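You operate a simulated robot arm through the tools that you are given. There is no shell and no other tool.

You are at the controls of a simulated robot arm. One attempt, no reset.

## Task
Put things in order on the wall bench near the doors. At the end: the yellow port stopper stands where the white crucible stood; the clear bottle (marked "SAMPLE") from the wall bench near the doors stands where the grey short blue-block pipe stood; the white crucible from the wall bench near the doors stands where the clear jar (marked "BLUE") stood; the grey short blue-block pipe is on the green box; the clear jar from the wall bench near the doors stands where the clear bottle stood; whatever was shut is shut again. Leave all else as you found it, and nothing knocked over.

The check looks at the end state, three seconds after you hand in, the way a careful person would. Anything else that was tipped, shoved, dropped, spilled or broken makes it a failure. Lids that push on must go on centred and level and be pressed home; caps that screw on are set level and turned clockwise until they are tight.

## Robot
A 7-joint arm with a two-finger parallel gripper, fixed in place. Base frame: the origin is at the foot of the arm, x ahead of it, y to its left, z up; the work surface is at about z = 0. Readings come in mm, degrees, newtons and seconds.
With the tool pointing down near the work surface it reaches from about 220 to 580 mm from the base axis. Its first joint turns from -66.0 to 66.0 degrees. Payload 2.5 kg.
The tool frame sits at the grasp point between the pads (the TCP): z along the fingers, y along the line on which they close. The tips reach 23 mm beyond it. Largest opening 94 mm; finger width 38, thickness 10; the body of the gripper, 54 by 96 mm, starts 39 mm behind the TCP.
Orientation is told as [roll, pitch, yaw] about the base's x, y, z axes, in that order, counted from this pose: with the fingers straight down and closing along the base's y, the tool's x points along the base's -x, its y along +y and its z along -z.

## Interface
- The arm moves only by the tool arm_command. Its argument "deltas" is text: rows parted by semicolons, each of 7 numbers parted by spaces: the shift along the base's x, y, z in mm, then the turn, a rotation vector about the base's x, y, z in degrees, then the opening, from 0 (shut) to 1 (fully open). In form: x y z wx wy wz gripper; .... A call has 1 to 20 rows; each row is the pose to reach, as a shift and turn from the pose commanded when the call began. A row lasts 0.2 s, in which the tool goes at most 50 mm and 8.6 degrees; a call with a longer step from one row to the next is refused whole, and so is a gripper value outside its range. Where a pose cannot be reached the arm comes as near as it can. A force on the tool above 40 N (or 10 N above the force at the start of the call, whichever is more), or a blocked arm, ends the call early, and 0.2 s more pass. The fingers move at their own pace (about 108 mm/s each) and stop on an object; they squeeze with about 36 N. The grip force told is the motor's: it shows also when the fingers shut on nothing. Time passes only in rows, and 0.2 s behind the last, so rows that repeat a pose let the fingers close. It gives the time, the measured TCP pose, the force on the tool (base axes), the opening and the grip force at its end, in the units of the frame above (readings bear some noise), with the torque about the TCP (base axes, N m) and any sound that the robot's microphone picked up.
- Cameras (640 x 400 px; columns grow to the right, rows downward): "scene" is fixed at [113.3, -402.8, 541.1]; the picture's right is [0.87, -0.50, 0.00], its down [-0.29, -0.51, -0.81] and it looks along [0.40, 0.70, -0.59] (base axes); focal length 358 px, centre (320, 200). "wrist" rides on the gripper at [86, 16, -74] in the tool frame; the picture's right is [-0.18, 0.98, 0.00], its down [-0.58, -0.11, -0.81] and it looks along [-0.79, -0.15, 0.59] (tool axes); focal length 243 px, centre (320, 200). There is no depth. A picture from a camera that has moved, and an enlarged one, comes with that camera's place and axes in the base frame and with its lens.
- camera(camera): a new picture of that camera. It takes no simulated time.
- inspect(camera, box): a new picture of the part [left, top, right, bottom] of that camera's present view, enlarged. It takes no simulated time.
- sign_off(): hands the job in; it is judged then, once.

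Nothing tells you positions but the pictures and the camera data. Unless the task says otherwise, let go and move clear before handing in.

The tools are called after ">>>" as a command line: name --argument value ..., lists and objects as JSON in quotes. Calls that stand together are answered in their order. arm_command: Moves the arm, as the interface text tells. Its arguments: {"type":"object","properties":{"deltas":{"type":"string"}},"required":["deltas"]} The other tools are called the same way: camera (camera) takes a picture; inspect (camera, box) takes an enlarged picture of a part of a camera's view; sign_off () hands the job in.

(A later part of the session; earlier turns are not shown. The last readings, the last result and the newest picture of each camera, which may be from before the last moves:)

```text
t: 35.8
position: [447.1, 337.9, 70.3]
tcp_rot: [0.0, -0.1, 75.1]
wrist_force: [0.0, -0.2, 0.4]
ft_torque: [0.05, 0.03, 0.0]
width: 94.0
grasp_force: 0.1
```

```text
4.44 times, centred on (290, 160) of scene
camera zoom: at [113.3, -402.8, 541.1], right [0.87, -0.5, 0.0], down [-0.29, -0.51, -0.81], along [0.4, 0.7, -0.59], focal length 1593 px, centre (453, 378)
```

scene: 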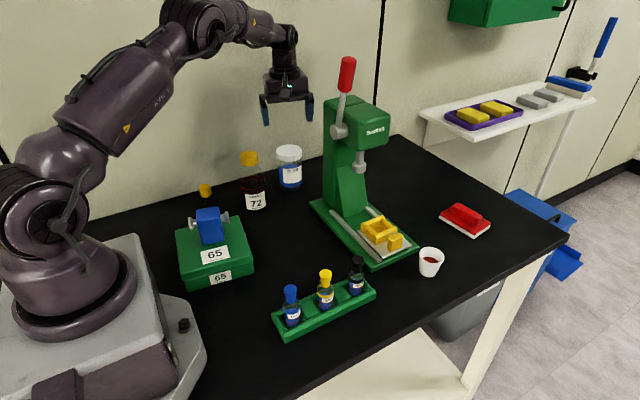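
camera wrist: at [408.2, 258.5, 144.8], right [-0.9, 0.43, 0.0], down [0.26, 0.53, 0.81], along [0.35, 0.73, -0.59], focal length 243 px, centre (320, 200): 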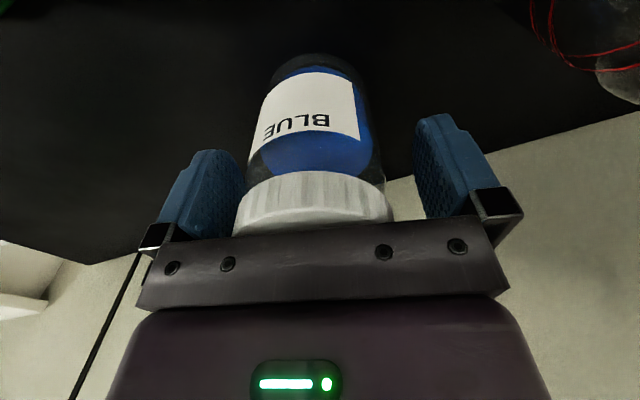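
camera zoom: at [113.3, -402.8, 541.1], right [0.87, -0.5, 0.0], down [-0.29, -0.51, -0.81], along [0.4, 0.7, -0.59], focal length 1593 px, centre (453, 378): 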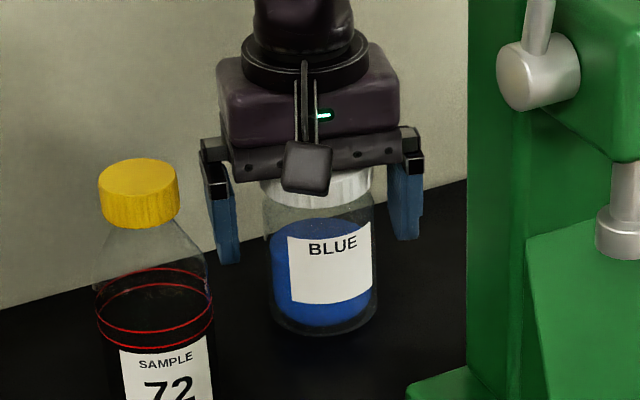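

Lid and body have about the same diameter, so the pads will hold both. Closing.

>>> arm_command --deltas "0 0 0 0 0 0 0.9; 0 0 0 0 0 0 0.8; 0 0 0 0 0 0 0.7; 0 0 0 0 0 0 0.6; 0 0 0 0 0 0 0.55; 0 0 0 0 0 0 0.55; 0 0 0 0 0 0 0.55"

>>> inspect --camera "scene" --box '[255, 115, 325, 205]'

>>> inspect --camera "wrist" --box '[210, 50, 430, 240]'

```text
t: 37.4
position: [446.0, 337.1, 71.6]
tcp_rot: [0.0, 0.0, 75.1]
wrist_force: [1.2, -0.2, 1.0]
ft_torque: [0.01, 0.05, -0.01]
width: 65.5
grasp_force: 36.0
```

```text
4.44 times, centred on (290, 160) of scene
camera zoom: at [113.3, -402.8, 541.1], right [0.87, -0.5, 0.0], down [-0.29, -0.51, -0.81], along [0.4, 0.7, -0.59], focal length 1593 px, centre (453, 378)
```

zoom: 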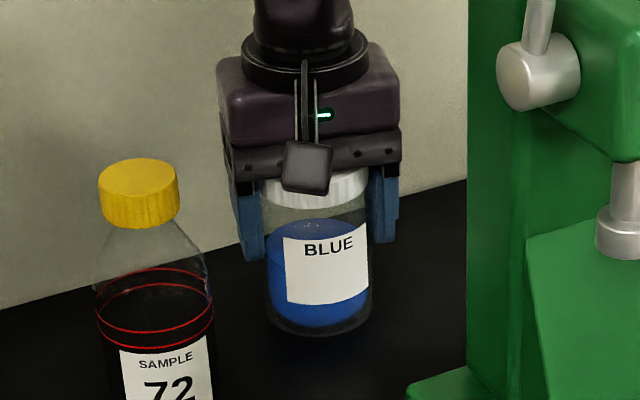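

```text
2.11 times, centred on (320, 145) of wrist
camera zoom: at [408.2, 258.6, 145.0], right [-0.9, 0.43, 0.0], down [0.26, 0.53, 0.81], along [0.35, 0.73, -0.59], focal length 511 px, centre (320, 316)
```

zoom: 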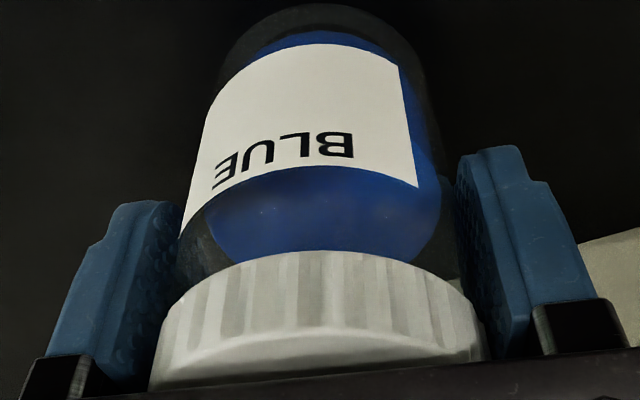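

Gripped at 65.5 mm; the jar was nudged about 2.5 mm toward -x while centring, so its original spot was about (449,337.5). Trial lift.

>>> arm_command --deltas "0 0 3 0 0 0 0.55; 0 0 8 0 0 0 0.55; 0 0 12 0 0 0 0.55; 0 0 12 0 0 0 0.55"

>>> inspect --camera "scene" --box '[255, 115, 325, 205]'

>>> inspect --camera "wrist" --box '[210, 50, 430, 240]'

```text
t: 38.4
position: [446.8, 338.3, 83.8]
tcp_rot: [0.0, 0.0, 75.0]
wrist_force: [0.1, -0.5, -2.4]
ft_torque: [0.0, -0.02, -0.01]
width: 65.3
grasp_force: 36.5
```

```text
4.44 times, centred on (290, 160) of scene
camera zoom: at [113.3, -402.8, 541.1], right [0.87, -0.5, 0.0], down [-0.29, -0.51, -0.81], along [0.4, 0.7, -0.59], focal length 1593 px, centre (453, 378)
```

zoom: 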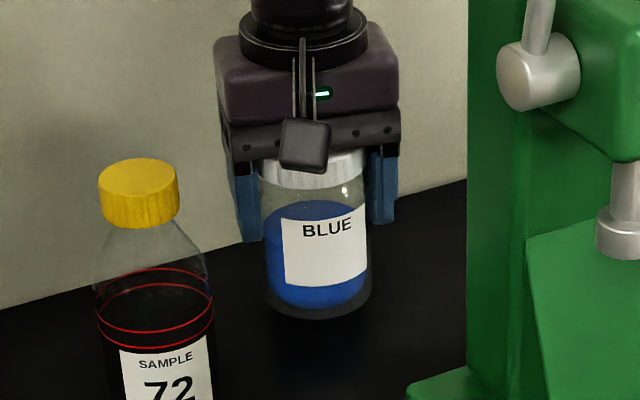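

```text
2.11 times, centred on (320, 145) of wrist
camera zoom: at [408.0, 258.9, 157.6], right [-0.9, 0.43, 0.0], down [0.26, 0.53, 0.81], along [0.35, 0.73, -0.59], focal length 511 px, centre (320, 316)
```

zoom: 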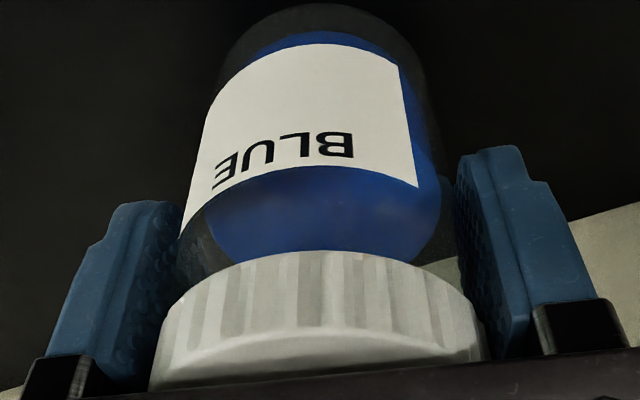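

The jar lifts whole. Raising it above the bottle's height and moving it in front of the press.

>>> arm_command --deltas "0 0 20 0 0 0 0.55; 0 0 50 0 0 0 0.55; 0 0 80 0 0 0 0.55; 0 0 110 0 0 0 0.55; 0 0 140 0 0 0 0.55; 0 0 155 0 0 0 0.55; -10 -10 157 0 0 0 0.55; -28 -30 157 0 0 0 0.55; -46 -50 157 0 0 0 0.55; -64 -70 157 0 0 0 0.55; -80 -90 157 0 0 0 0.55; -86 -112 157 0 0 0 0.55; -86 -137 157 0 0 0 0.55; -86 -162 157 0 0 0 0.55; -86 -187 157 0 0 0 0.55; -84 -212 157 0 0 0 0.55; -80 -234 157 0 0 0 0.55; -78 -250 157 0 0 0 0.55; -77.6 -257.6 157 0 0 0 0.55; -77.6 -257.6 157 0 0 0 0.55"

>>> camera --camera "scene"

>>> camera --camera "wrist"

```text
t: 42.6
position: [368.1, 79.1, 239.1]
tcp_rot: [0.1, 0.0, 75.0]
wrist_force: [0.6, -0.1, -1.9]
ft_torque: [-0.04, -0.02, 0.01]
width: 65.3
grasp_force: 36.3
```

```text
taken
```

scene: 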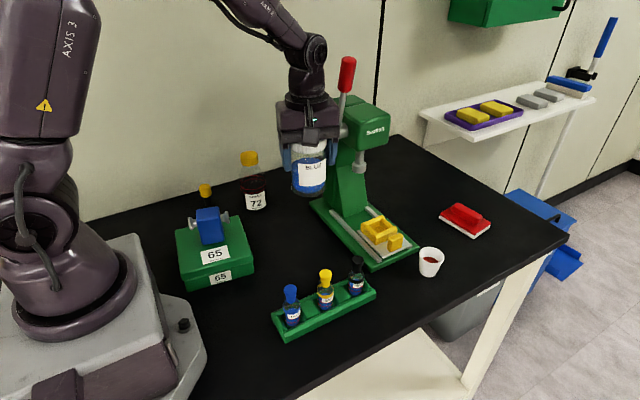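

```text
taken
camera wrist: at [330.0, 0.8, 313.1], right [-0.9, 0.43, 0.0], down [0.26, 0.53, 0.81], along [0.35, 0.73, -0.59], focal length 243 px, centre (320, 200)
```

wrist: 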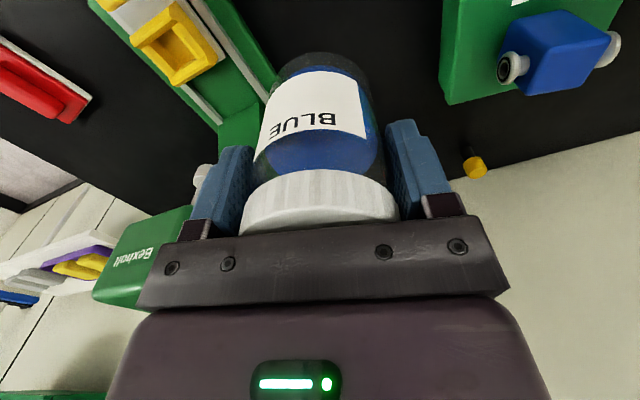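

The jar is above the bottle's old spot (369,80.6). Lowering it, slowing near the bench.

>>> arm_command --deltas "0 0 -15 0 0 0 0.55; 0 0 -40 0 0 0 0.55; 0 0 -70 0 0 0 0.55; 0 0 -100 0 0 0 0.55; 0 0 -125 0 0 0 0.55; 0 0 -145 0 0 0 0.55; 0 0 -158 0 0 0 0.55; 0 0 -164 0 0 0 0.55; 0 0 -167 0 0 0 0.55; 0 0 -168 0 0 0 0.55; 0 0 -168 0 0 0 0.55"

>>> inspect --camera "scene" --box '[250, 120, 390, 280]'

```text
t: 45.0
position: [370.3, 80.8, 71.7]
tcp_rot: [0.0, 0.1, 75.1]
wrist_force: [-0.2, -0.3, -2.0]
ft_torque: [-0.01, 0.01, -0.01]
width: 65.2
grasp_force: 35.9
```

```text
2.50 times, centred on (320, 200) of scene
camera zoom: at [113.3, -402.8, 541.1], right [0.87, -0.5, 0.0], down [-0.29, -0.51, -0.81], along [0.4, 0.7, -0.59], focal length 896 px, centre (320, 200)
```

zoom: 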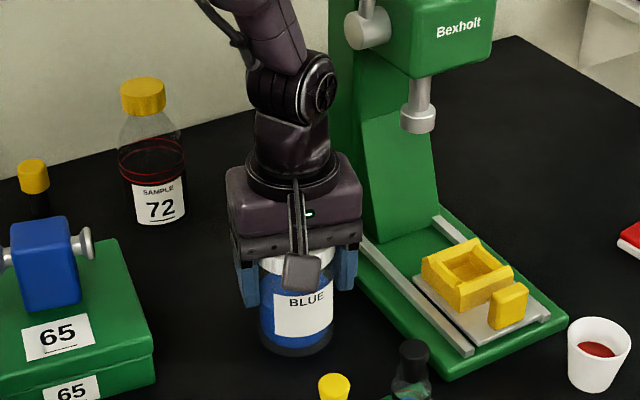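

Still hanging slightly (-2 N). Final fine descent.

>>> arm_command --deltas "0 0 -0.5 0 0 0 0.55; 0 0 -1 0 0 0 0.55; 0 0 -1 0 0 0 0.55"

```text
t: 45.8
position: [369.9, 79.7, 71.6]
tcp_rot: [0.0, -0.1, 74.9]
wrist_force: [0.3, -0.4, -2.4]
ft_torque: [-0.05, 0.0, 0.0]
width: 65.2
grasp_force: 35.9
```

>>> arm_command --deltas "0 0 -0.5 0 0 0 0.55; 0 0 -0.8 0 0 0 0.55; 0 0 -0.8 0 0 0 0.55"

```text
t: 46.6
position: [370.5, 79.4, 70.9]
tcp_rot: [-0.1, 0.0, 75.0]
wrist_force: [-1.3, -0.9, 12.1]
ft_torque: [0.13, 0.41, 0.05]
width: 65.5
grasp_force: 35.2
```

Contact is made (12 N). Easing 0.3 mm, then releasing and rising.

>>> arm_command --deltas "0 0 0.3 0 0 0 0.55; 0 0 0.3 0 0 0 0.65; 0 0 0.3 0 0 0 0.75; 0 0 0.3 0 0 0 0.9; 0 0 0.3 0 0 0 1; 0 0 0.3 0 0 0 1"

>>> inspect --camera "scene" --box '[250, 120, 390, 280]'

>>> camera --camera "wrist"

```text
t: 48.0
position: [371.1, 80.3, 72.0]
tcp_rot: [0.0, 0.0, 74.9]
wrist_force: [0.0, -0.2, 0.0]
ft_torque: [0.01, 0.0, -0.02]
width: 94.0
grasp_force: 0.0
```

```text
2.50 times, centred on (320, 200) of scene
camera zoom: at [113.3, -402.8, 541.1], right [0.87, -0.5, 0.0], down [-0.29, -0.51, -0.81], along [0.4, 0.7, -0.59], focal length 896 px, centre (320, 200)
```

zoom: 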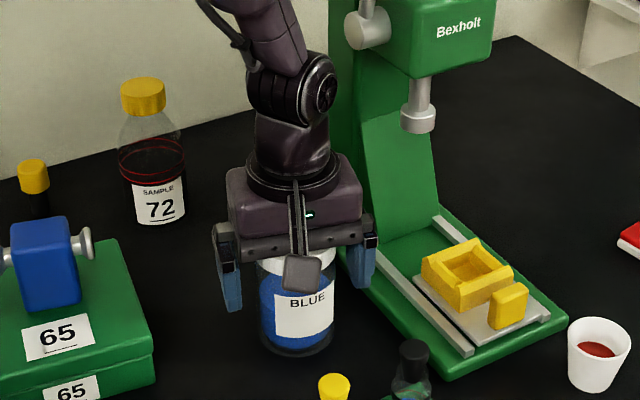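

```text
taken
camera wrist: at [331.0, 1.5, 145.1], right [-0.9, 0.43, 0.0], down [0.26, 0.53, 0.81], along [0.35, 0.73, -0.59], focal length 243 px, centre (320, 200)
```

wrist: 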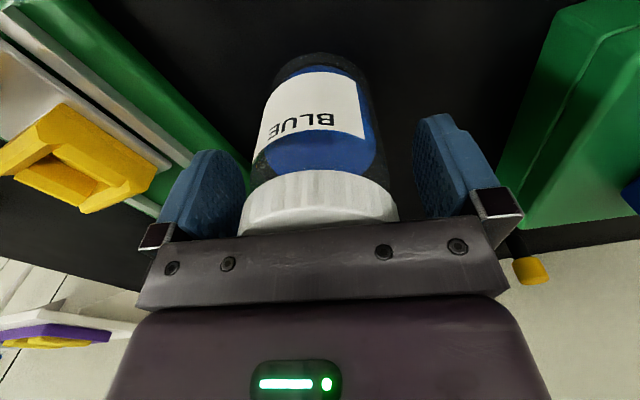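

The jar stands free on the bottle's old spot. I'll rise, then go around in front of the press to hover over the crucible with yaw 85°.

>>> arm_command --deltas "0 0 15 0 0 0 1; 0 0 45 0 0 0 1; 0 0 80 0 0 0 1; 0 0 115 0 0 0 1; 0 0 150 0 0 0 1; 0 -10 170 0 0 0 1; 0 -40 172 0 0 2 1; 0 -75 172 0 0 4 1; 0 -110 172 0 0 6 1; 10 -140 172 0 0 8 1; 40 -155 172 0 0 10 1; 75 -163 170 0 0 10 1; 110 -163.6 165 0 0 10 1; 145 -163.6 155 0 0 10 1; 170 -163.6 140 0 0 10 1; 181 -163.6 128 0 0 10 1; 181 -163.6 128 0 0 10 1; 181 -163.6 128 0 0 10 1"

>>> camera --camera "scene"

>>> camera --camera "wrist"

>>> inspect --camera "wrist" --box '[240, 0, 400, 130]'

```text
t: 51.8
position: [551.2, -82.7, 199.5]
tcp_rot: [0.0, 0.0, 85.0]
wrist_force: [1.1, -0.5, -0.5]
ft_torque: [0.01, 0.03, 0.02]
width: 94.3
grasp_force: 0.0
```

```text
taken
```

scene: 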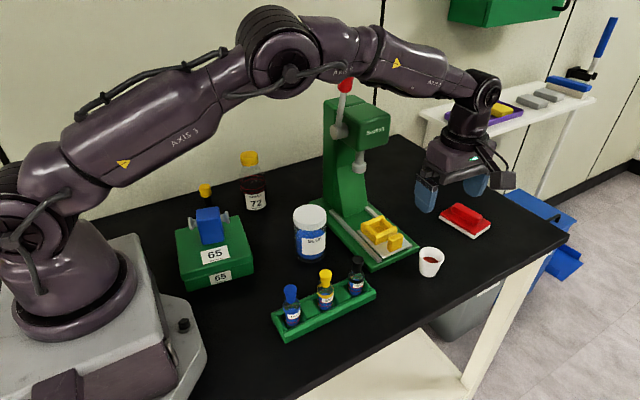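

```text
taken
camera wrist: at [526.7, -168.0, 272.9], right [-0.96, 0.27, 0.0], down [0.16, 0.57, 0.81], along [0.22, 0.78, -0.59], focal length 243 px, centre (320, 200)
```

wrist: 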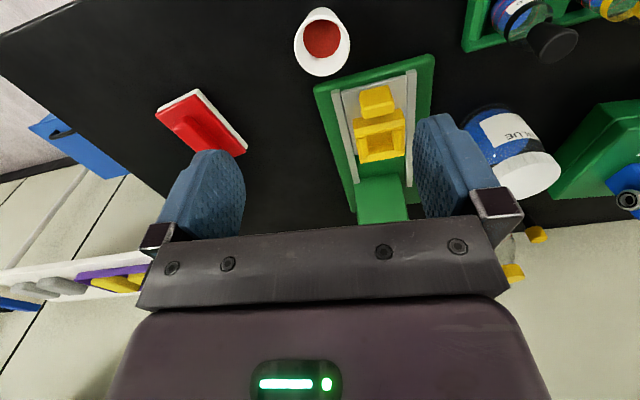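

```text
3.08 times, centred on (320, 65) of wrist
camera zoom: at [526.7, -168.0, 272.9], right [-0.96, 0.27, 0.0], down [0.16, 0.57, 0.81], along [0.22, 0.78, -0.59], focal length 746 px, centre (320, 615)
```

zoom: 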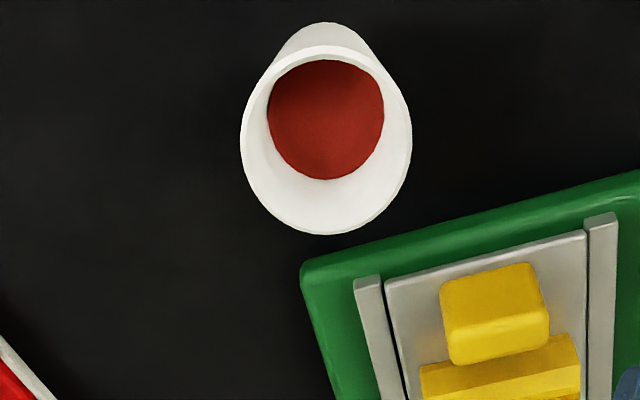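

I hover over the crucible; its rim centre is about (550.5,-81). I'll descend with the fingers wide open, then check the gaps on both sides before closing.

>>> arm_command --deltas "0.5 2 -30 0 0 0 1; 0.5 2 -65 0 0 0 1; 0.5 2 -100 0 0 0 1; 0.5 2 -125 0 0 0 1; 0.5 2 -145 0 0 0 1; 0.5 2 -156 0 0 0 1; 0.5 2 -160 0 0 0 1; 0.5 2 -160 0 0 0 1"

>>> camera --camera "wrist"

>>> inspect --camera "wrist" --box '[200, 80, 460, 240]'

>>> inspect --camera "scene" --box '[360, 160, 520, 300]'

```text
t: 53.6
position: [550.3, -81.8, 40.1]
tcp_rot: [0.0, 0.0, 84.9]
wrist_force: [0.3, -0.4, 0.6]
ft_torque: [0.04, -0.01, 0.0]
width: 93.9
grasp_force: 0.0
```

```text
taken
camera wrist: at [526.7, -165.2, 113.2], right [-0.96, 0.27, 0.0], down [0.16, 0.57, 0.81], along [0.22, 0.78, -0.59], focal length 243 px, centre (320, 200)
```

wrist: 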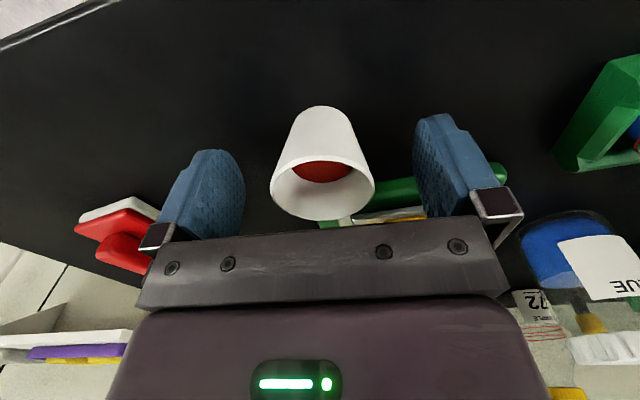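

```text
2.46 times, centred on (330, 160) of wrist
camera zoom: at [526.7, -165.2, 113.2], right [-0.96, 0.27, 0.0], down [0.16, 0.57, 0.81], along [0.22, 0.78, -0.59], focal length 597 px, centre (295, 298)
```

zoom: 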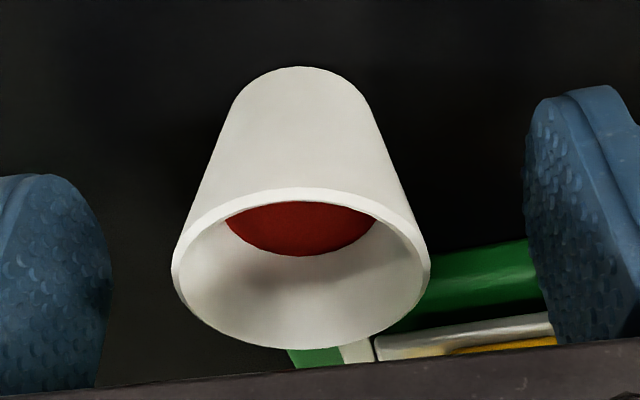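

```text
2.86 times, centred on (440, 230) of scene
camera zoom: at [113.3, -402.8, 541.1], right [0.87, -0.5, 0.0], down [-0.29, -0.51, -0.81], along [0.4, 0.7, -0.59], focal length 1024 px, centre (-23, 114)
```

zoom: 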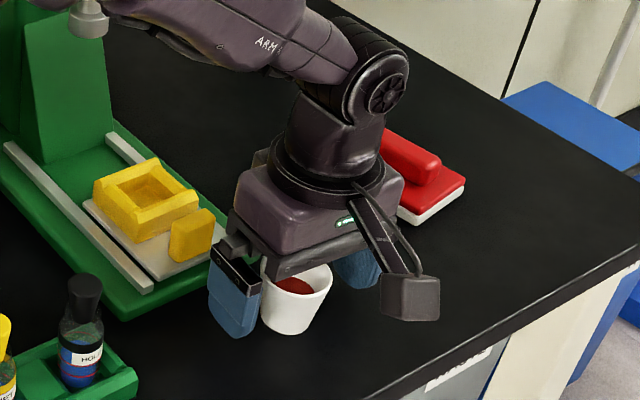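

The crucible is centred between the pads. Closing gently in small steps.

>>> arm_command --deltas "0 0 0 0 0 0 0.85; 0 0 0 0 0 0 0.7; 0 0 0 0 0 0 0.6; 0 0 0 0 0 0 0.55; 0 0 0 0 0 0 0.5; 0 0 0 0 0 0 0.45; 0 0 0 0 0 0 0.42; 0 0 0 0 0 0 0.4; 0 0 0 0 0 0 0.4"

>>> inspect --camera "wrist" --box '[200, 80, 460, 240]'

>>> inspect --camera "scene" --box '[360, 160, 520, 300]'

```text
t: 55.6
position: [551.3, -81.1, 39.2]
tcp_rot: [0.0, 0.1, 85.0]
wrist_force: [0.6, 0.3, 0.2]
ft_torque: [-0.06, 0.01, -0.02]
width: 46.6
grasp_force: 36.3
```

```text
2.46 times, centred on (330, 160) of wrist
camera zoom: at [526.6, -165.3, 113.3], right [-0.96, 0.27, 0.0], down [0.16, 0.57, 0.81], along [0.22, 0.78, -0.59], focal length 597 px, centre (295, 298)
```

zoom: 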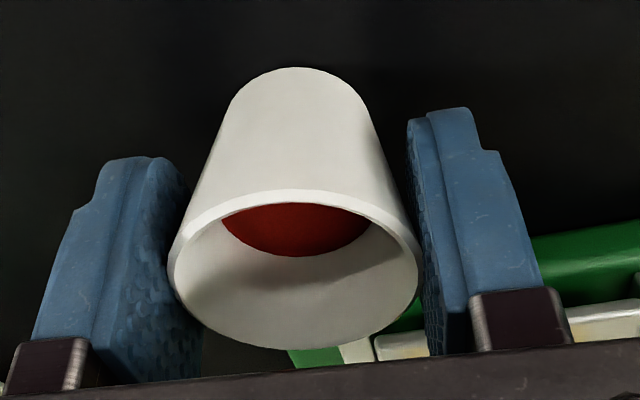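

```text
2.86 times, centred on (440, 230) of scene
camera zoom: at [113.3, -402.8, 541.1], right [0.87, -0.5, 0.0], down [-0.29, -0.51, -0.81], along [0.4, 0.7, -0.59], focal length 1024 px, centre (-23, 114)
```

zoom: 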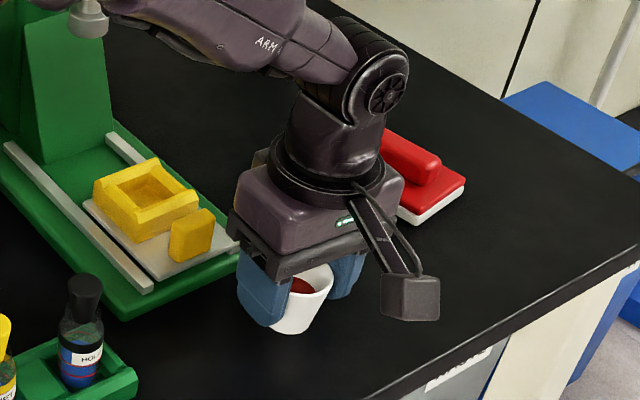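

The crucible is held at the rim (46.6 mm), level. Trial lift.

>>> arm_command --deltas "0 0 2 0 0 0 0.4; 0 0 5 0 0 0 0.4; 0 0 9 0 0 0 0.4; 0 0 12 0 0 0 0.4; 0 0 12 0 0 0 0.4"

>>> inspect --camera "wrist" --box '[200, 80, 460, 240]'

>>> inspect --camera "scene" --box '[360, 160, 520, 300]'

```text
t: 56.8
position: [549.8, -81.6, 51.8]
tcp_rot: [0.0, 0.0, 85.0]
wrist_force: [0.3, 0.5, 0.4]
ft_torque: [0.0, -0.02, 0.01]
width: 46.6
grasp_force: 36.6
```

```text
2.46 times, centred on (330, 160) of wrist
camera zoom: at [526.4, -165.3, 125.6], right [-0.96, 0.27, 0.0], down [0.16, 0.57, 0.81], along [0.22, 0.78, -0.59], focal length 597 px, centre (295, 298)
```

zoom: 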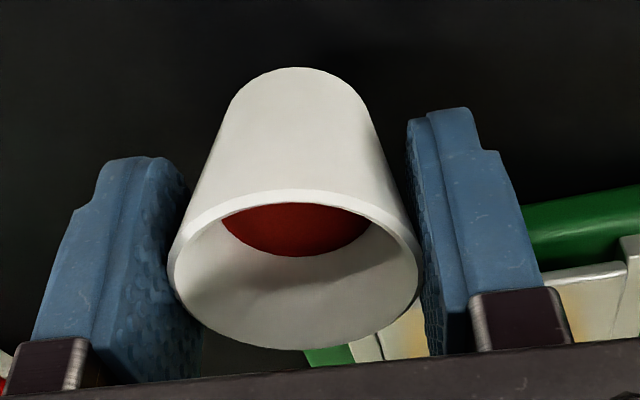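

```text
2.86 times, centred on (440, 230) of scene
camera zoom: at [113.3, -402.8, 541.1], right [0.87, -0.5, 0.0], down [-0.29, -0.51, -0.81], along [0.4, 0.7, -0.59], focal length 1024 px, centre (-23, 114)
```

zoom: 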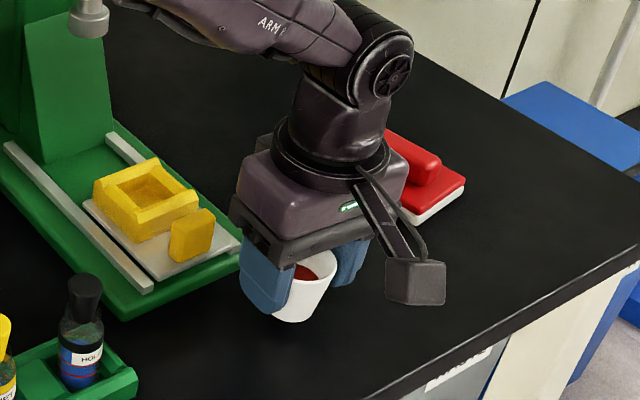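

Held steady and level. Lifting higher and retracting toward the base, smoothly.

>>> arm_command --deltas "0 0 8 0 0 0 0.4; 0 0 25 0 0 0 0.4; 0 0 50 0 0 0 0.4; 0 0 75 0 0 0 0.4; 0 0 100 0 0 0 0.4; 0 0 125 0 0 0 0.4; 0 0 150 0 0 0 0.4; 0 0 172 0 0 0 0.4; -5 0 185 0 0 0 0.4; -15 0 190 0 0 0 0.4; -35 0 190 0 0 0 0.4; -58 0 190 0 0 0 0.4; -82 0 190 0 0 0 0.4; -106 0 190 0 0 0 0.4; -130 0 190 0 0 0 0.4; -152 0 190 0 0 0 0.4; -170 0 190 0 0 0 0.4; -182 0 190 0 0 0 0.4; -188 0 190 0 0 0 0.4; -190 0 190 0 0 0 0.4"

>>> camera --camera "scene"

>>> camera --camera "wrist"

```text
t: 61.0
position: [361.2, -81.5, 240.7]
tcp_rot: [-0.1, 0.0, 85.0]
wrist_force: [0.7, -0.3, -0.2]
ft_torque: [-0.01, 0.0, -0.01]
width: 46.0
grasp_force: 36.3
```

```text
taken
```

scene: 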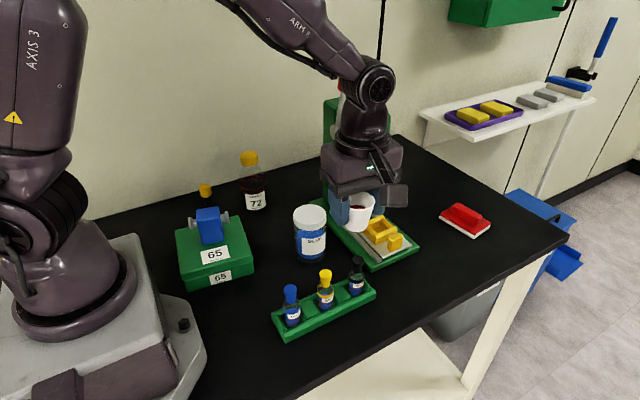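

```text
taken
camera wrist: at [336.4, -165.3, 314.5], right [-0.96, 0.27, 0.0], down [0.16, 0.57, 0.81], along [0.22, 0.78, -0.59], focal length 243 px, centre (320, 200)
```

wrist: 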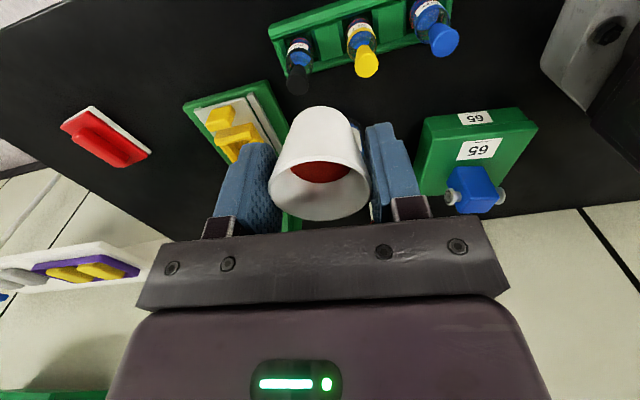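

Next I'll carry it along in front of the press toward the back, staying at x≈360.

>>> arm_command --deltas "0 6 0 0 0 0 0.4; 0 18 0 0 0 -0.5 0.4; 0 38 0 0 0 -1 0.4; 0 60 0 0 0 -2 0.4; 0 84 0 0 0 -3 0.4; 0 108 0 0 0 -4 0.4; 0 132 0 0 0 -5 0.4; 0 156 0 0 0 -6 0.4; 0 180 0 0 0 -7 0.4; 0 204 0 0 0 -8 0.4; 0 228 0 0 0 -9 0.4; 0 252 0 0 0 -10 0.4; 0 276 0 0 0 -10 0.4; 0 296 0 0 0 -10 0.4; 0 312 0 0 0 -10 0.4; 0 324 0 0 0 -10 0.4; 0 330 0 0 0 -10 0.4; 0 332 0 0 0 -10 0.4; 0 332 0 0 0 -10 0.4"

>>> camera --camera "scene"

>>> camera --camera "wrist"

```text
t: 65.0
position: [359.4, 251.1, 241.0]
tcp_rot: [0.0, 0.0, 74.9]
wrist_force: [-0.3, -0.9, -0.2]
ft_torque: [0.0, -0.02, -0.01]
width: 46.4
grasp_force: 35.3
```

```text
taken
```

scene: 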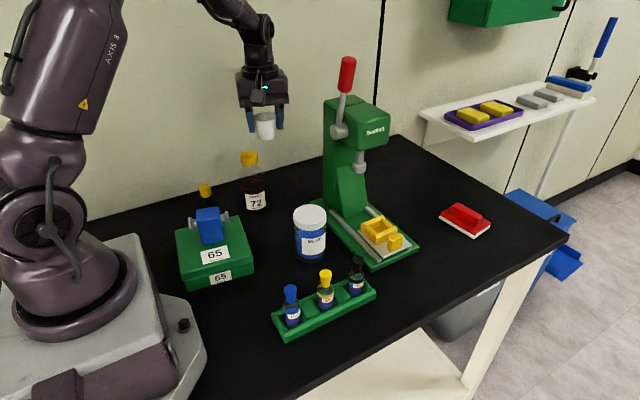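

```text
taken
camera wrist: at [321.5, 171.4, 315.2], right [-0.9, 0.43, 0.0], down [0.26, 0.53, 0.81], along [0.35, 0.73, -0.59], focal length 243 px, centre (320, 200)
```

wrist: 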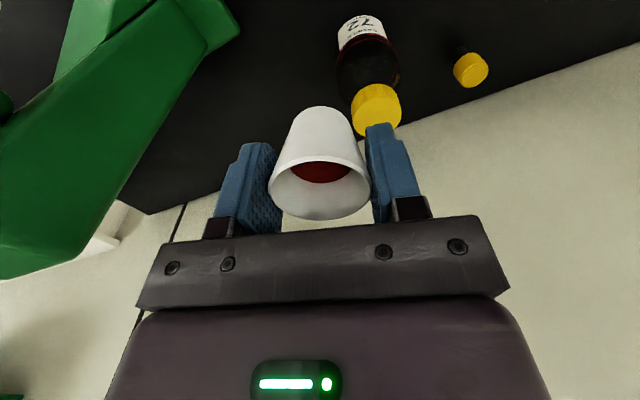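

Next I'll move over the jar's old spot (449,337.5).

>>> arm_command --deltas "3.5 3.5 0 0 0 0 0.4; 12.4 12.1 0 0 0 0 0.4; 26.5 26 0 0 0 0 0.4; 42.5 41.5 0 0 0 0 0.4; 58.4 57.1 0 0 0 0 0.4; 72.6 70.9 0 0 0 0 0.4; 82.3 80.4 0 0 0 0 0.4; 88 86 0 0 0 0 0.4; 88.5 86.5 0 0 0 0 0.4; 88.5 86.5 -10 0 0 0 0.4; 88.5 86.5 -30 0 0 0 0.4; 88.5 86.5 -55 0 0 0 0.4; 88.5 86.5 -80 0 0 0 0.4; 88.5 86.5 -105 0 0 0 0.4; 88.5 86.5 -130 0 0 0 0.4; 88.5 86.5 -152 0 0 0 0.4; 88.5 86.5 -168 0 0 0 0.4; 88.5 86.5 -176 0 0 0 0.4; 88.5 86.5 -180 0 0 0 0.4; 88.5 86.5 -180 0 0 0 0.4"

>>> camera --camera "scene"

>>> inspect --camera "scene" --box '[210, 100, 350, 230]'

>>> camera --camera "wrist"

```text
t: 69.2
position: [449.9, 336.1, 61.8]
tcp_rot: [0.0, 0.1, 74.9]
wrist_force: [0.1, -0.4, -1.9]
ft_torque: [0.02, 0.01, -0.01]
width: 46.2
grasp_force: 36.2
```

```text
taken
```

scene: 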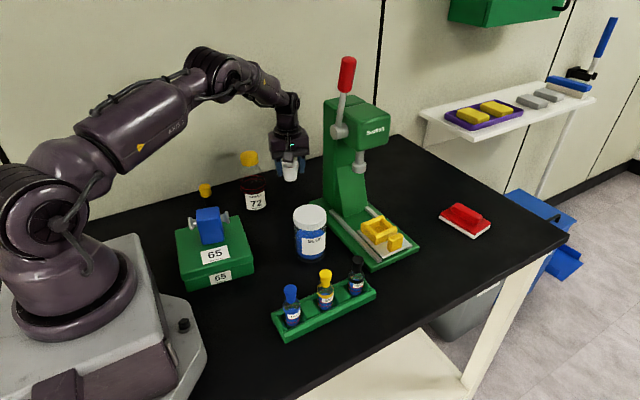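

```text
3.08 times, centred on (280, 165) of scene
camera zoom: at [113.3, -402.8, 541.1], right [0.87, -0.5, 0.0], down [-0.29, -0.51, -0.81], along [0.4, 0.7, -0.59], focal length 1103 px, centre (443, 308)
```

zoom: 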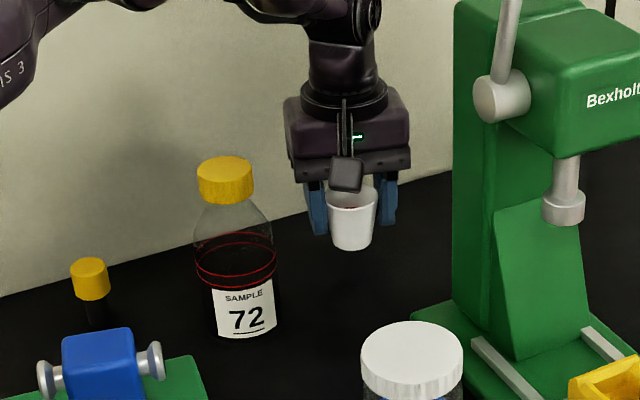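

```text
taken
camera wrist: at [410.4, 257.4, 135.2], right [-0.9, 0.43, 0.0], down [0.26, 0.53, 0.81], along [0.35, 0.73, -0.59], focal length 243 px, centre (320, 200)
```

wrist: 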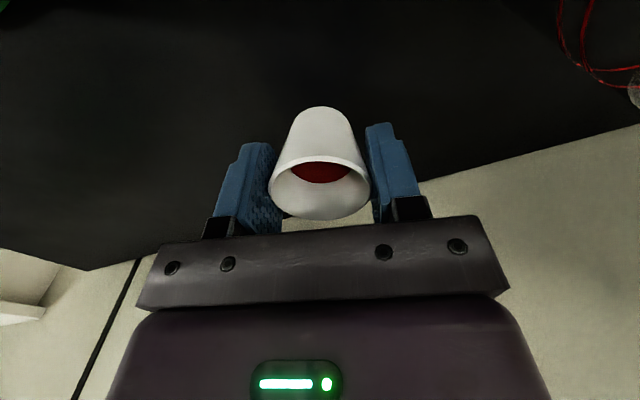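

The crucible is about 20 mm above the bench at the jar's spot. Lowering slowly.

>>> arm_command --deltas "0 0 -5 0 0 0 0.4; 0 0 -11 0 0 0 0.4; 0 0 -16 0 0 0 0.4; 0 0 -19 0 0 0 0.4; 0 0 -20.5 0 0 0 0.4; 0 0 -21 0 0 0 0.4; 0 0 -21 0 0 0 0.4"

```text
t: 70.8
position: [450.0, 337.2, 38.9]
tcp_rot: [0.1, 0.0, 75.0]
wrist_force: [-0.5, 0.6, 0.7]
ft_torque: [-0.01, 0.02, 0.02]
width: 46.2
grasp_force: 36.1
```

>>> arm_command --deltas "0 0 -0.5 0 0 0 0.4; 0 0 -0.8 0 0 0 0.4; 0 0 -0.8 0 0 0 0.4"

```text
t: 71.6
position: [449.2, 337.0, 39.7]
tcp_rot: [-0.1, 0.0, 75.0]
wrist_force: [0.1, 1.3, 1.3]
ft_torque: [0.0, -0.07, 0.01]
width: 46.2
grasp_force: 36.4
```

>>> arm_command --deltas "0 0 -0.4 0 0 0 0.4; 0 0 -0.4 0 0 0 0.4"

>>> inspect --camera "scene" --box '[240, 110, 340, 210]'

```text
t: 72.2
position: [449.8, 337.8, 38.5]
tcp_rot: [0.0, 0.0, 75.0]
wrist_force: [-1.0, -0.4, 6.9]
ft_torque: [-0.03, -0.03, -0.02]
width: 46.3
grasp_force: 36.0
```

```text
4.00 times, centred on (290, 160) of scene
camera zoom: at [113.3, -402.9, 541.1], right [0.87, -0.5, 0.0], down [-0.29, -0.51, -0.81], along [0.4, 0.7, -0.59], focal length 1434 px, centre (440, 360)
```

zoom: 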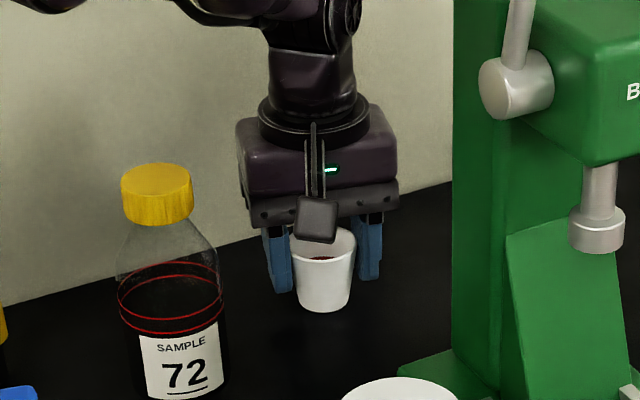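

Touching down (7 N). Releasing slowly, then rising straight up.

>>> arm_command --deltas "0 0 0 0 0 0 0.5; 0 0 0 0 0 0 0.55; 0 0 0 0 0 0 0.65; 0 0 0 0 0 0 0.8; 0 0 0 0 0 0 0.9; 0 0 0 0 0 0 0.9; 0 0 8 0 0 0 0.9; 0 0 25 0 0 0 0.9; 0 0 55 0 0 0 0.9; 0 0 90 0 0 0 0.9; 0 0 130 0 0 0 0.9; 0 0 170 0 0 0 0.9; 0 0 200 0 0 0 1; 0 0 200 0 0 0 1"

>>> camera --camera "scene"

>>> inspect --camera "scene" --box '[240, 110, 340, 210]'

>>> camera --camera "wrist"

```text
t: 75.2
position: [448.9, 336.3, 238.1]
tcp_rot: [0.0, 0.0, 75.0]
wrist_force: [0.5, 0.0, 0.1]
ft_torque: [0.01, -0.04, 0.0]
width: 94.0
grasp_force: 0.1
```

```text
taken
```

scene: 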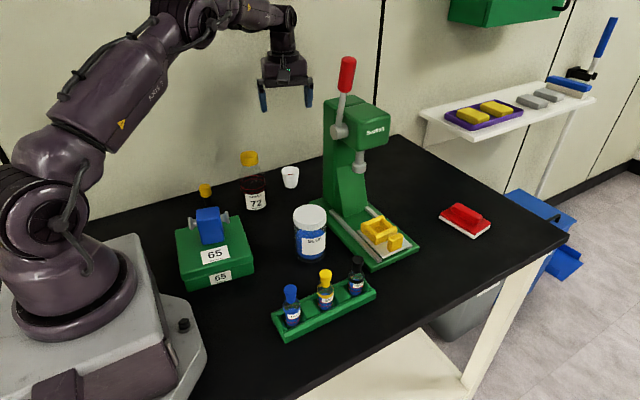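

```text
4.00 times, centred on (290, 160) of scene
camera zoom: at [113.3, -402.8, 541.1], right [0.87, -0.5, 0.0], down [-0.29, -0.51, -0.81], along [0.4, 0.7, -0.59], focal length 1434 px, centre (440, 360)
```

zoom: 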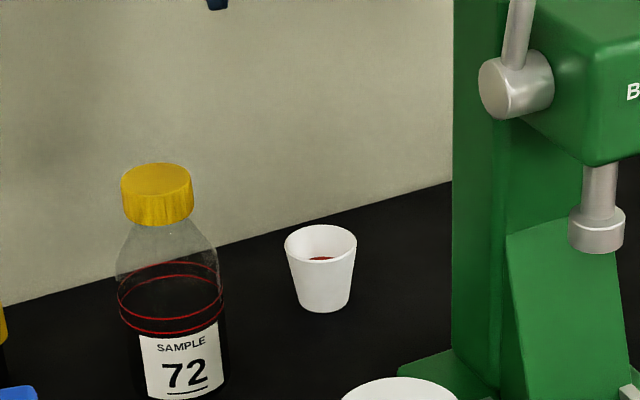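

```text
taken
camera wrist: at [410.2, 258.3, 312.4], right [-0.9, 0.43, 0.0], down [0.26, 0.53, 0.81], along [0.35, 0.73, -0.59], focal length 243 px, centre (320, 200)
```

wrist: 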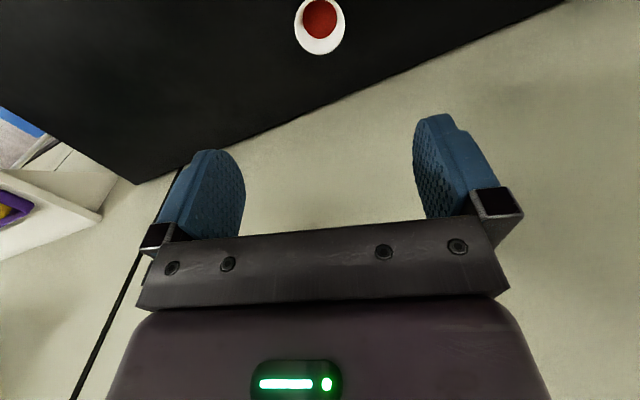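

The crucible stands on the jar's old spot. The stopper is next: moving above it at about (230,360) with yaw 85°.

>>> arm_command --deltas "-15 2 0 0 0 1.5 1; -45 4 0 0 0 3 1; -80 7 0 0 0 4.5 1; -115 10 0 0 0 6 1; -150 14 0 0 0 7.5 1; -185 18 0 0 0 9 1; -208 20 0 0 0 10 1; -218.5 21 0 0 0 10 1; -218.5 21 -20 0 0 10 1; -218.5 21 -50 0 0 10 1; -218.5 21 -65 0 0 10 1; -218.5 21 -65 0 0 10 1; -218.5 21 -65 0 0 10 1"

>>> camera --camera "scene"

>>> camera --camera "wrist"

>>> inspect --camera "wrist" --box '[240, 0, 400, 130]'

>>> inspect --camera "scene" --box '[180, 160, 240, 220]'

```text
t: 78.0
position: [229.7, 360.3, 172.1]
tcp_rot: [0.1, 0.0, 85.0]
wrist_force: [0.4, 0.1, 0.2]
ft_torque: [0.0, 0.0, 0.0]
width: 94.1
grasp_force: 0.0
```

```text
taken
```

scene: 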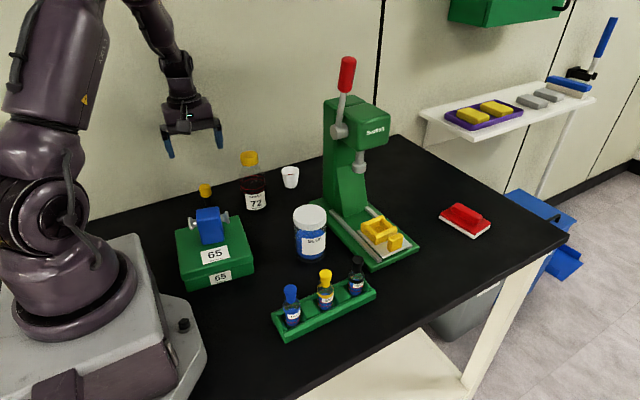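

```text
taken
camera wrist: at [205.8, 274.8, 246.9], right [-0.96, 0.27, 0.0], down [0.16, 0.57, 0.81], along [0.22, 0.78, -0.59], focal length 243 px, centre (320, 200)
```

wrist: 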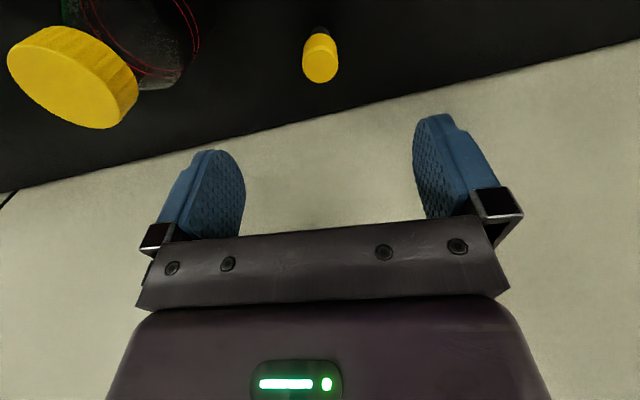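

```text
3.08 times, centred on (320, 65) of wrist
camera zoom: at [205.8, 274.8, 246.9], right [-0.96, 0.27, 0.0], down [0.16, 0.57, 0.81], along [0.22, 0.78, -0.59], focal length 746 px, centre (320, 615)
```

zoom: 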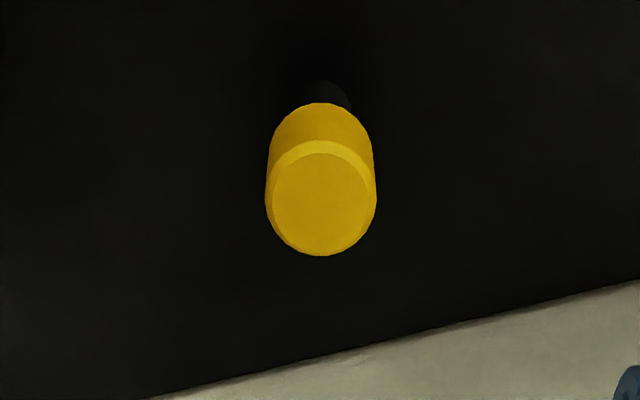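

```text
6.67 times, centred on (210, 190) of scene
camera zoom: at [113.3, -402.8, 541.1], right [0.87, -0.5, 0.0], down [-0.29, -0.51, -0.81], along [0.4, 0.7, -0.59], focal length 2390 px, centre (1053, 267)
```

zoom: 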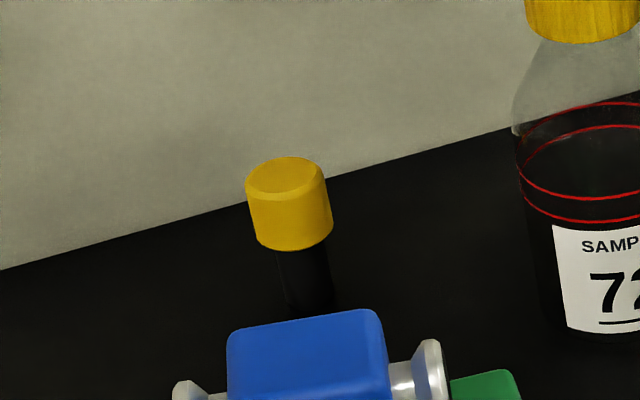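

The stopper is centred under the tool: yellow head about 28 mm across on a narrower black plug, 54 mm tall. Descending to head mid-height.

>>> arm_command --deltas "0.2 1 -30 0 0 0 1; 0.2 1 -60 0 0 0 1; 0.2 1 -90 0 0 0 1; 0.2 1 -112 0 0 0 1; 0.2 1 -126 0 0 0 1; 0.2 1 -132 0 0 0 1; 0.2 1 -132 0 0 0 1"

>>> inspect --camera "wrist" --box '[200, 80, 460, 240]'

>>> inspect --camera "scene" --box '[150, 110, 290, 240]'

```text
t: 79.6
position: [231.1, 359.2, 40.3]
tcp_rot: [0.0, 0.0, 85.1]
wrist_force: [0.6, 0.2, 0.6]
ft_torque: [0.0, 0.0, 0.0]
width: 93.8
grasp_force: 0.1
```

```text
2.46 times, centred on (330, 160) of wrist
camera zoom: at [207.2, 275.3, 114.5], right [-0.96, 0.27, 0.0], down [0.16, 0.57, 0.81], along [0.22, 0.78, -0.59], focal length 597 px, centre (295, 298)
```

zoom: 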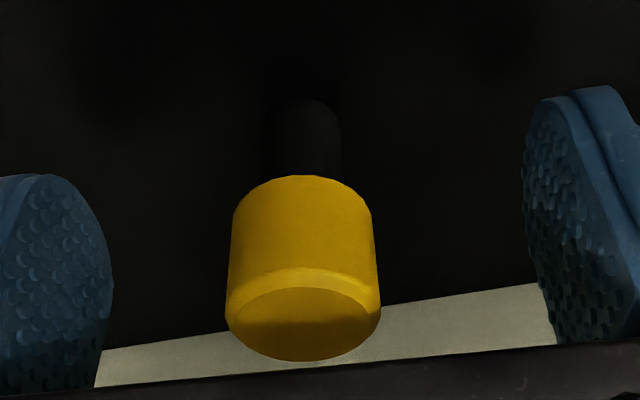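

```text
3.08 times, centred on (220, 175) of scene
camera zoom: at [113.3, -402.8, 541.1], right [0.87, -0.5, 0.0], down [-0.29, -0.51, -0.81], along [0.4, 0.7, -0.59], focal length 1103 px, centre (628, 277)
```

zoom: 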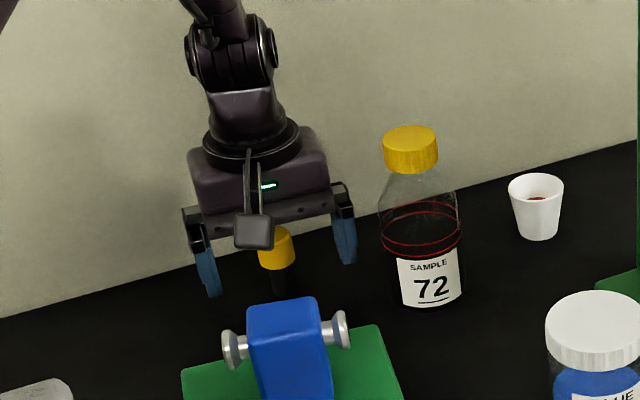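

Nearly centred, about 1 mm toward -x. I'll correct that and close gently.

>>> arm_command --deltas "-1.1 0.2 0 0 0 0 1; -1.1 0.2 0 0 0 0 0.8; -1.1 0.2 0 0 0 0 0.6; -1.1 0.2 0 0 0 0 0.45; -1.1 0.2 0 0 0 0 0.38; -1.1 0.2 0 0 0 0 0.33; -1.1 0.2 0 0 0 0 0.28; -1.1 0.2 0 0 0 0 0.22; -1.1 0.2 0 0 0 0 0.18; -1.1 0.2 0 0 0 0 0.18"

>>> inspect --camera "wrist" --box '[200, 80, 460, 240]'

>>> inspect --camera "scene" --box '[150, 110, 290, 240]'

```text
t: 81.8
position: [229.5, 360.8, 40.1]
tcp_rot: [0.0, 0.0, 85.1]
wrist_force: [0.0, 0.1, 1.5]
ft_torque: [-0.02, 0.04, -0.03]
width: 26.7
grasp_force: 36.4
```

```text
2.46 times, centred on (330, 160) of wrist
camera zoom: at [206.0, 275.4, 114.9], right [-0.96, 0.27, 0.0], down [0.16, 0.57, 0.81], along [0.22, 0.78, -0.59], focal length 597 px, centre (295, 298)
```

zoom: 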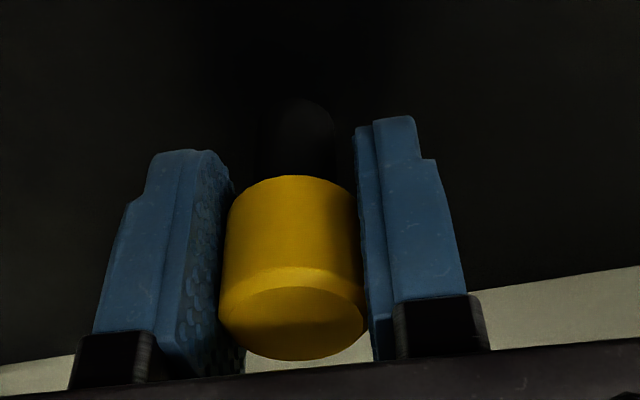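

```text
3.08 times, centred on (220, 175) of scene
camera zoom: at [113.3, -402.8, 541.1], right [0.87, -0.5, 0.0], down [-0.29, -0.51, -0.81], along [0.4, 0.7, -0.59], focal length 1103 px, centre (628, 277)
```

zoom: 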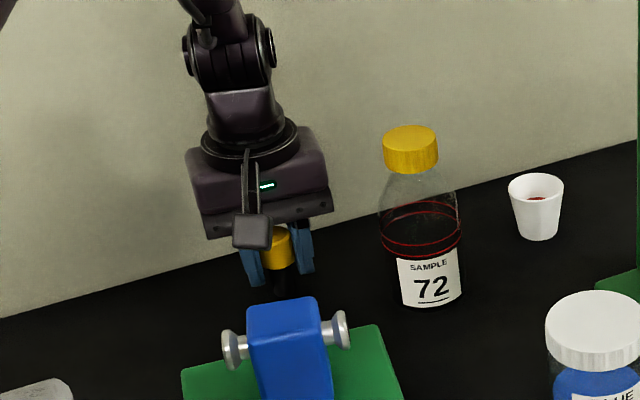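

The stopper is gripped (26.7 mm). Lifting it high and starting the carry toward the front.

>>> arm_command --deltas "0 0 3 0 0 0 0.18; 0 0 12 0 0 0 0.18; 0 0 35 0 0 0 0.18; 0 0 65 0 0 0 0.18; 0 0 100 0 0 0 0.18; 0 0 135 0 0 0 0.18; 0 0 170 0 0 0 0.18; 0 0 192 0 0 0 0.18; 2 -8 200 0 0 0 0.18; 8 -26 200 0 0 0 0.18; 17 -56 200 0 0 0 0.18; 26 -88 200 0 0 0 0.18; 35 -120 200 0 0 0 0.18; 45 -152 200 0 0 0 0.18; 54 -184 200 0 0 0 0.18; 64 -216 200 0 0 0 0.18; 73 -248 200 0 0 0 0.18; 82 -278 200 0 0 0 0.18; 88 -298 200 0 0 0 0.18; 90 -304 200 0 0 0 0.18"

>>> camera --camera "scene"

>>> camera --camera "wrist"

```text
t: 86.0
position: [319.7, 53.1, 241.7]
tcp_rot: [-0.1, 0.0, 85.0]
wrist_force: [0.1, 0.1, -0.2]
ft_torque: [0.01, 0.0, 0.01]
width: 26.8
grasp_force: 36.7
```

```text
taken
```

scene: 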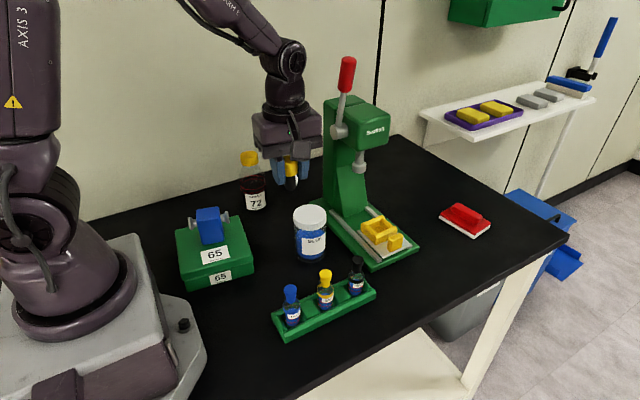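

```text
taken
camera wrist: at [295.9, -30.7, 315.3], right [-0.96, 0.27, 0.0], down [0.16, 0.57, 0.81], along [0.22, 0.78, -0.59], focal length 243 px, centre (320, 200)
```

wrist: 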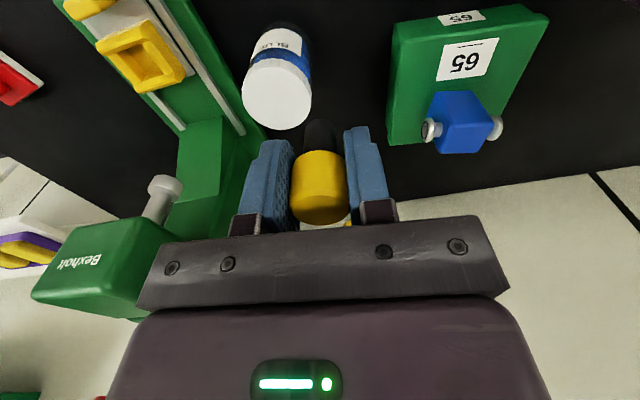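

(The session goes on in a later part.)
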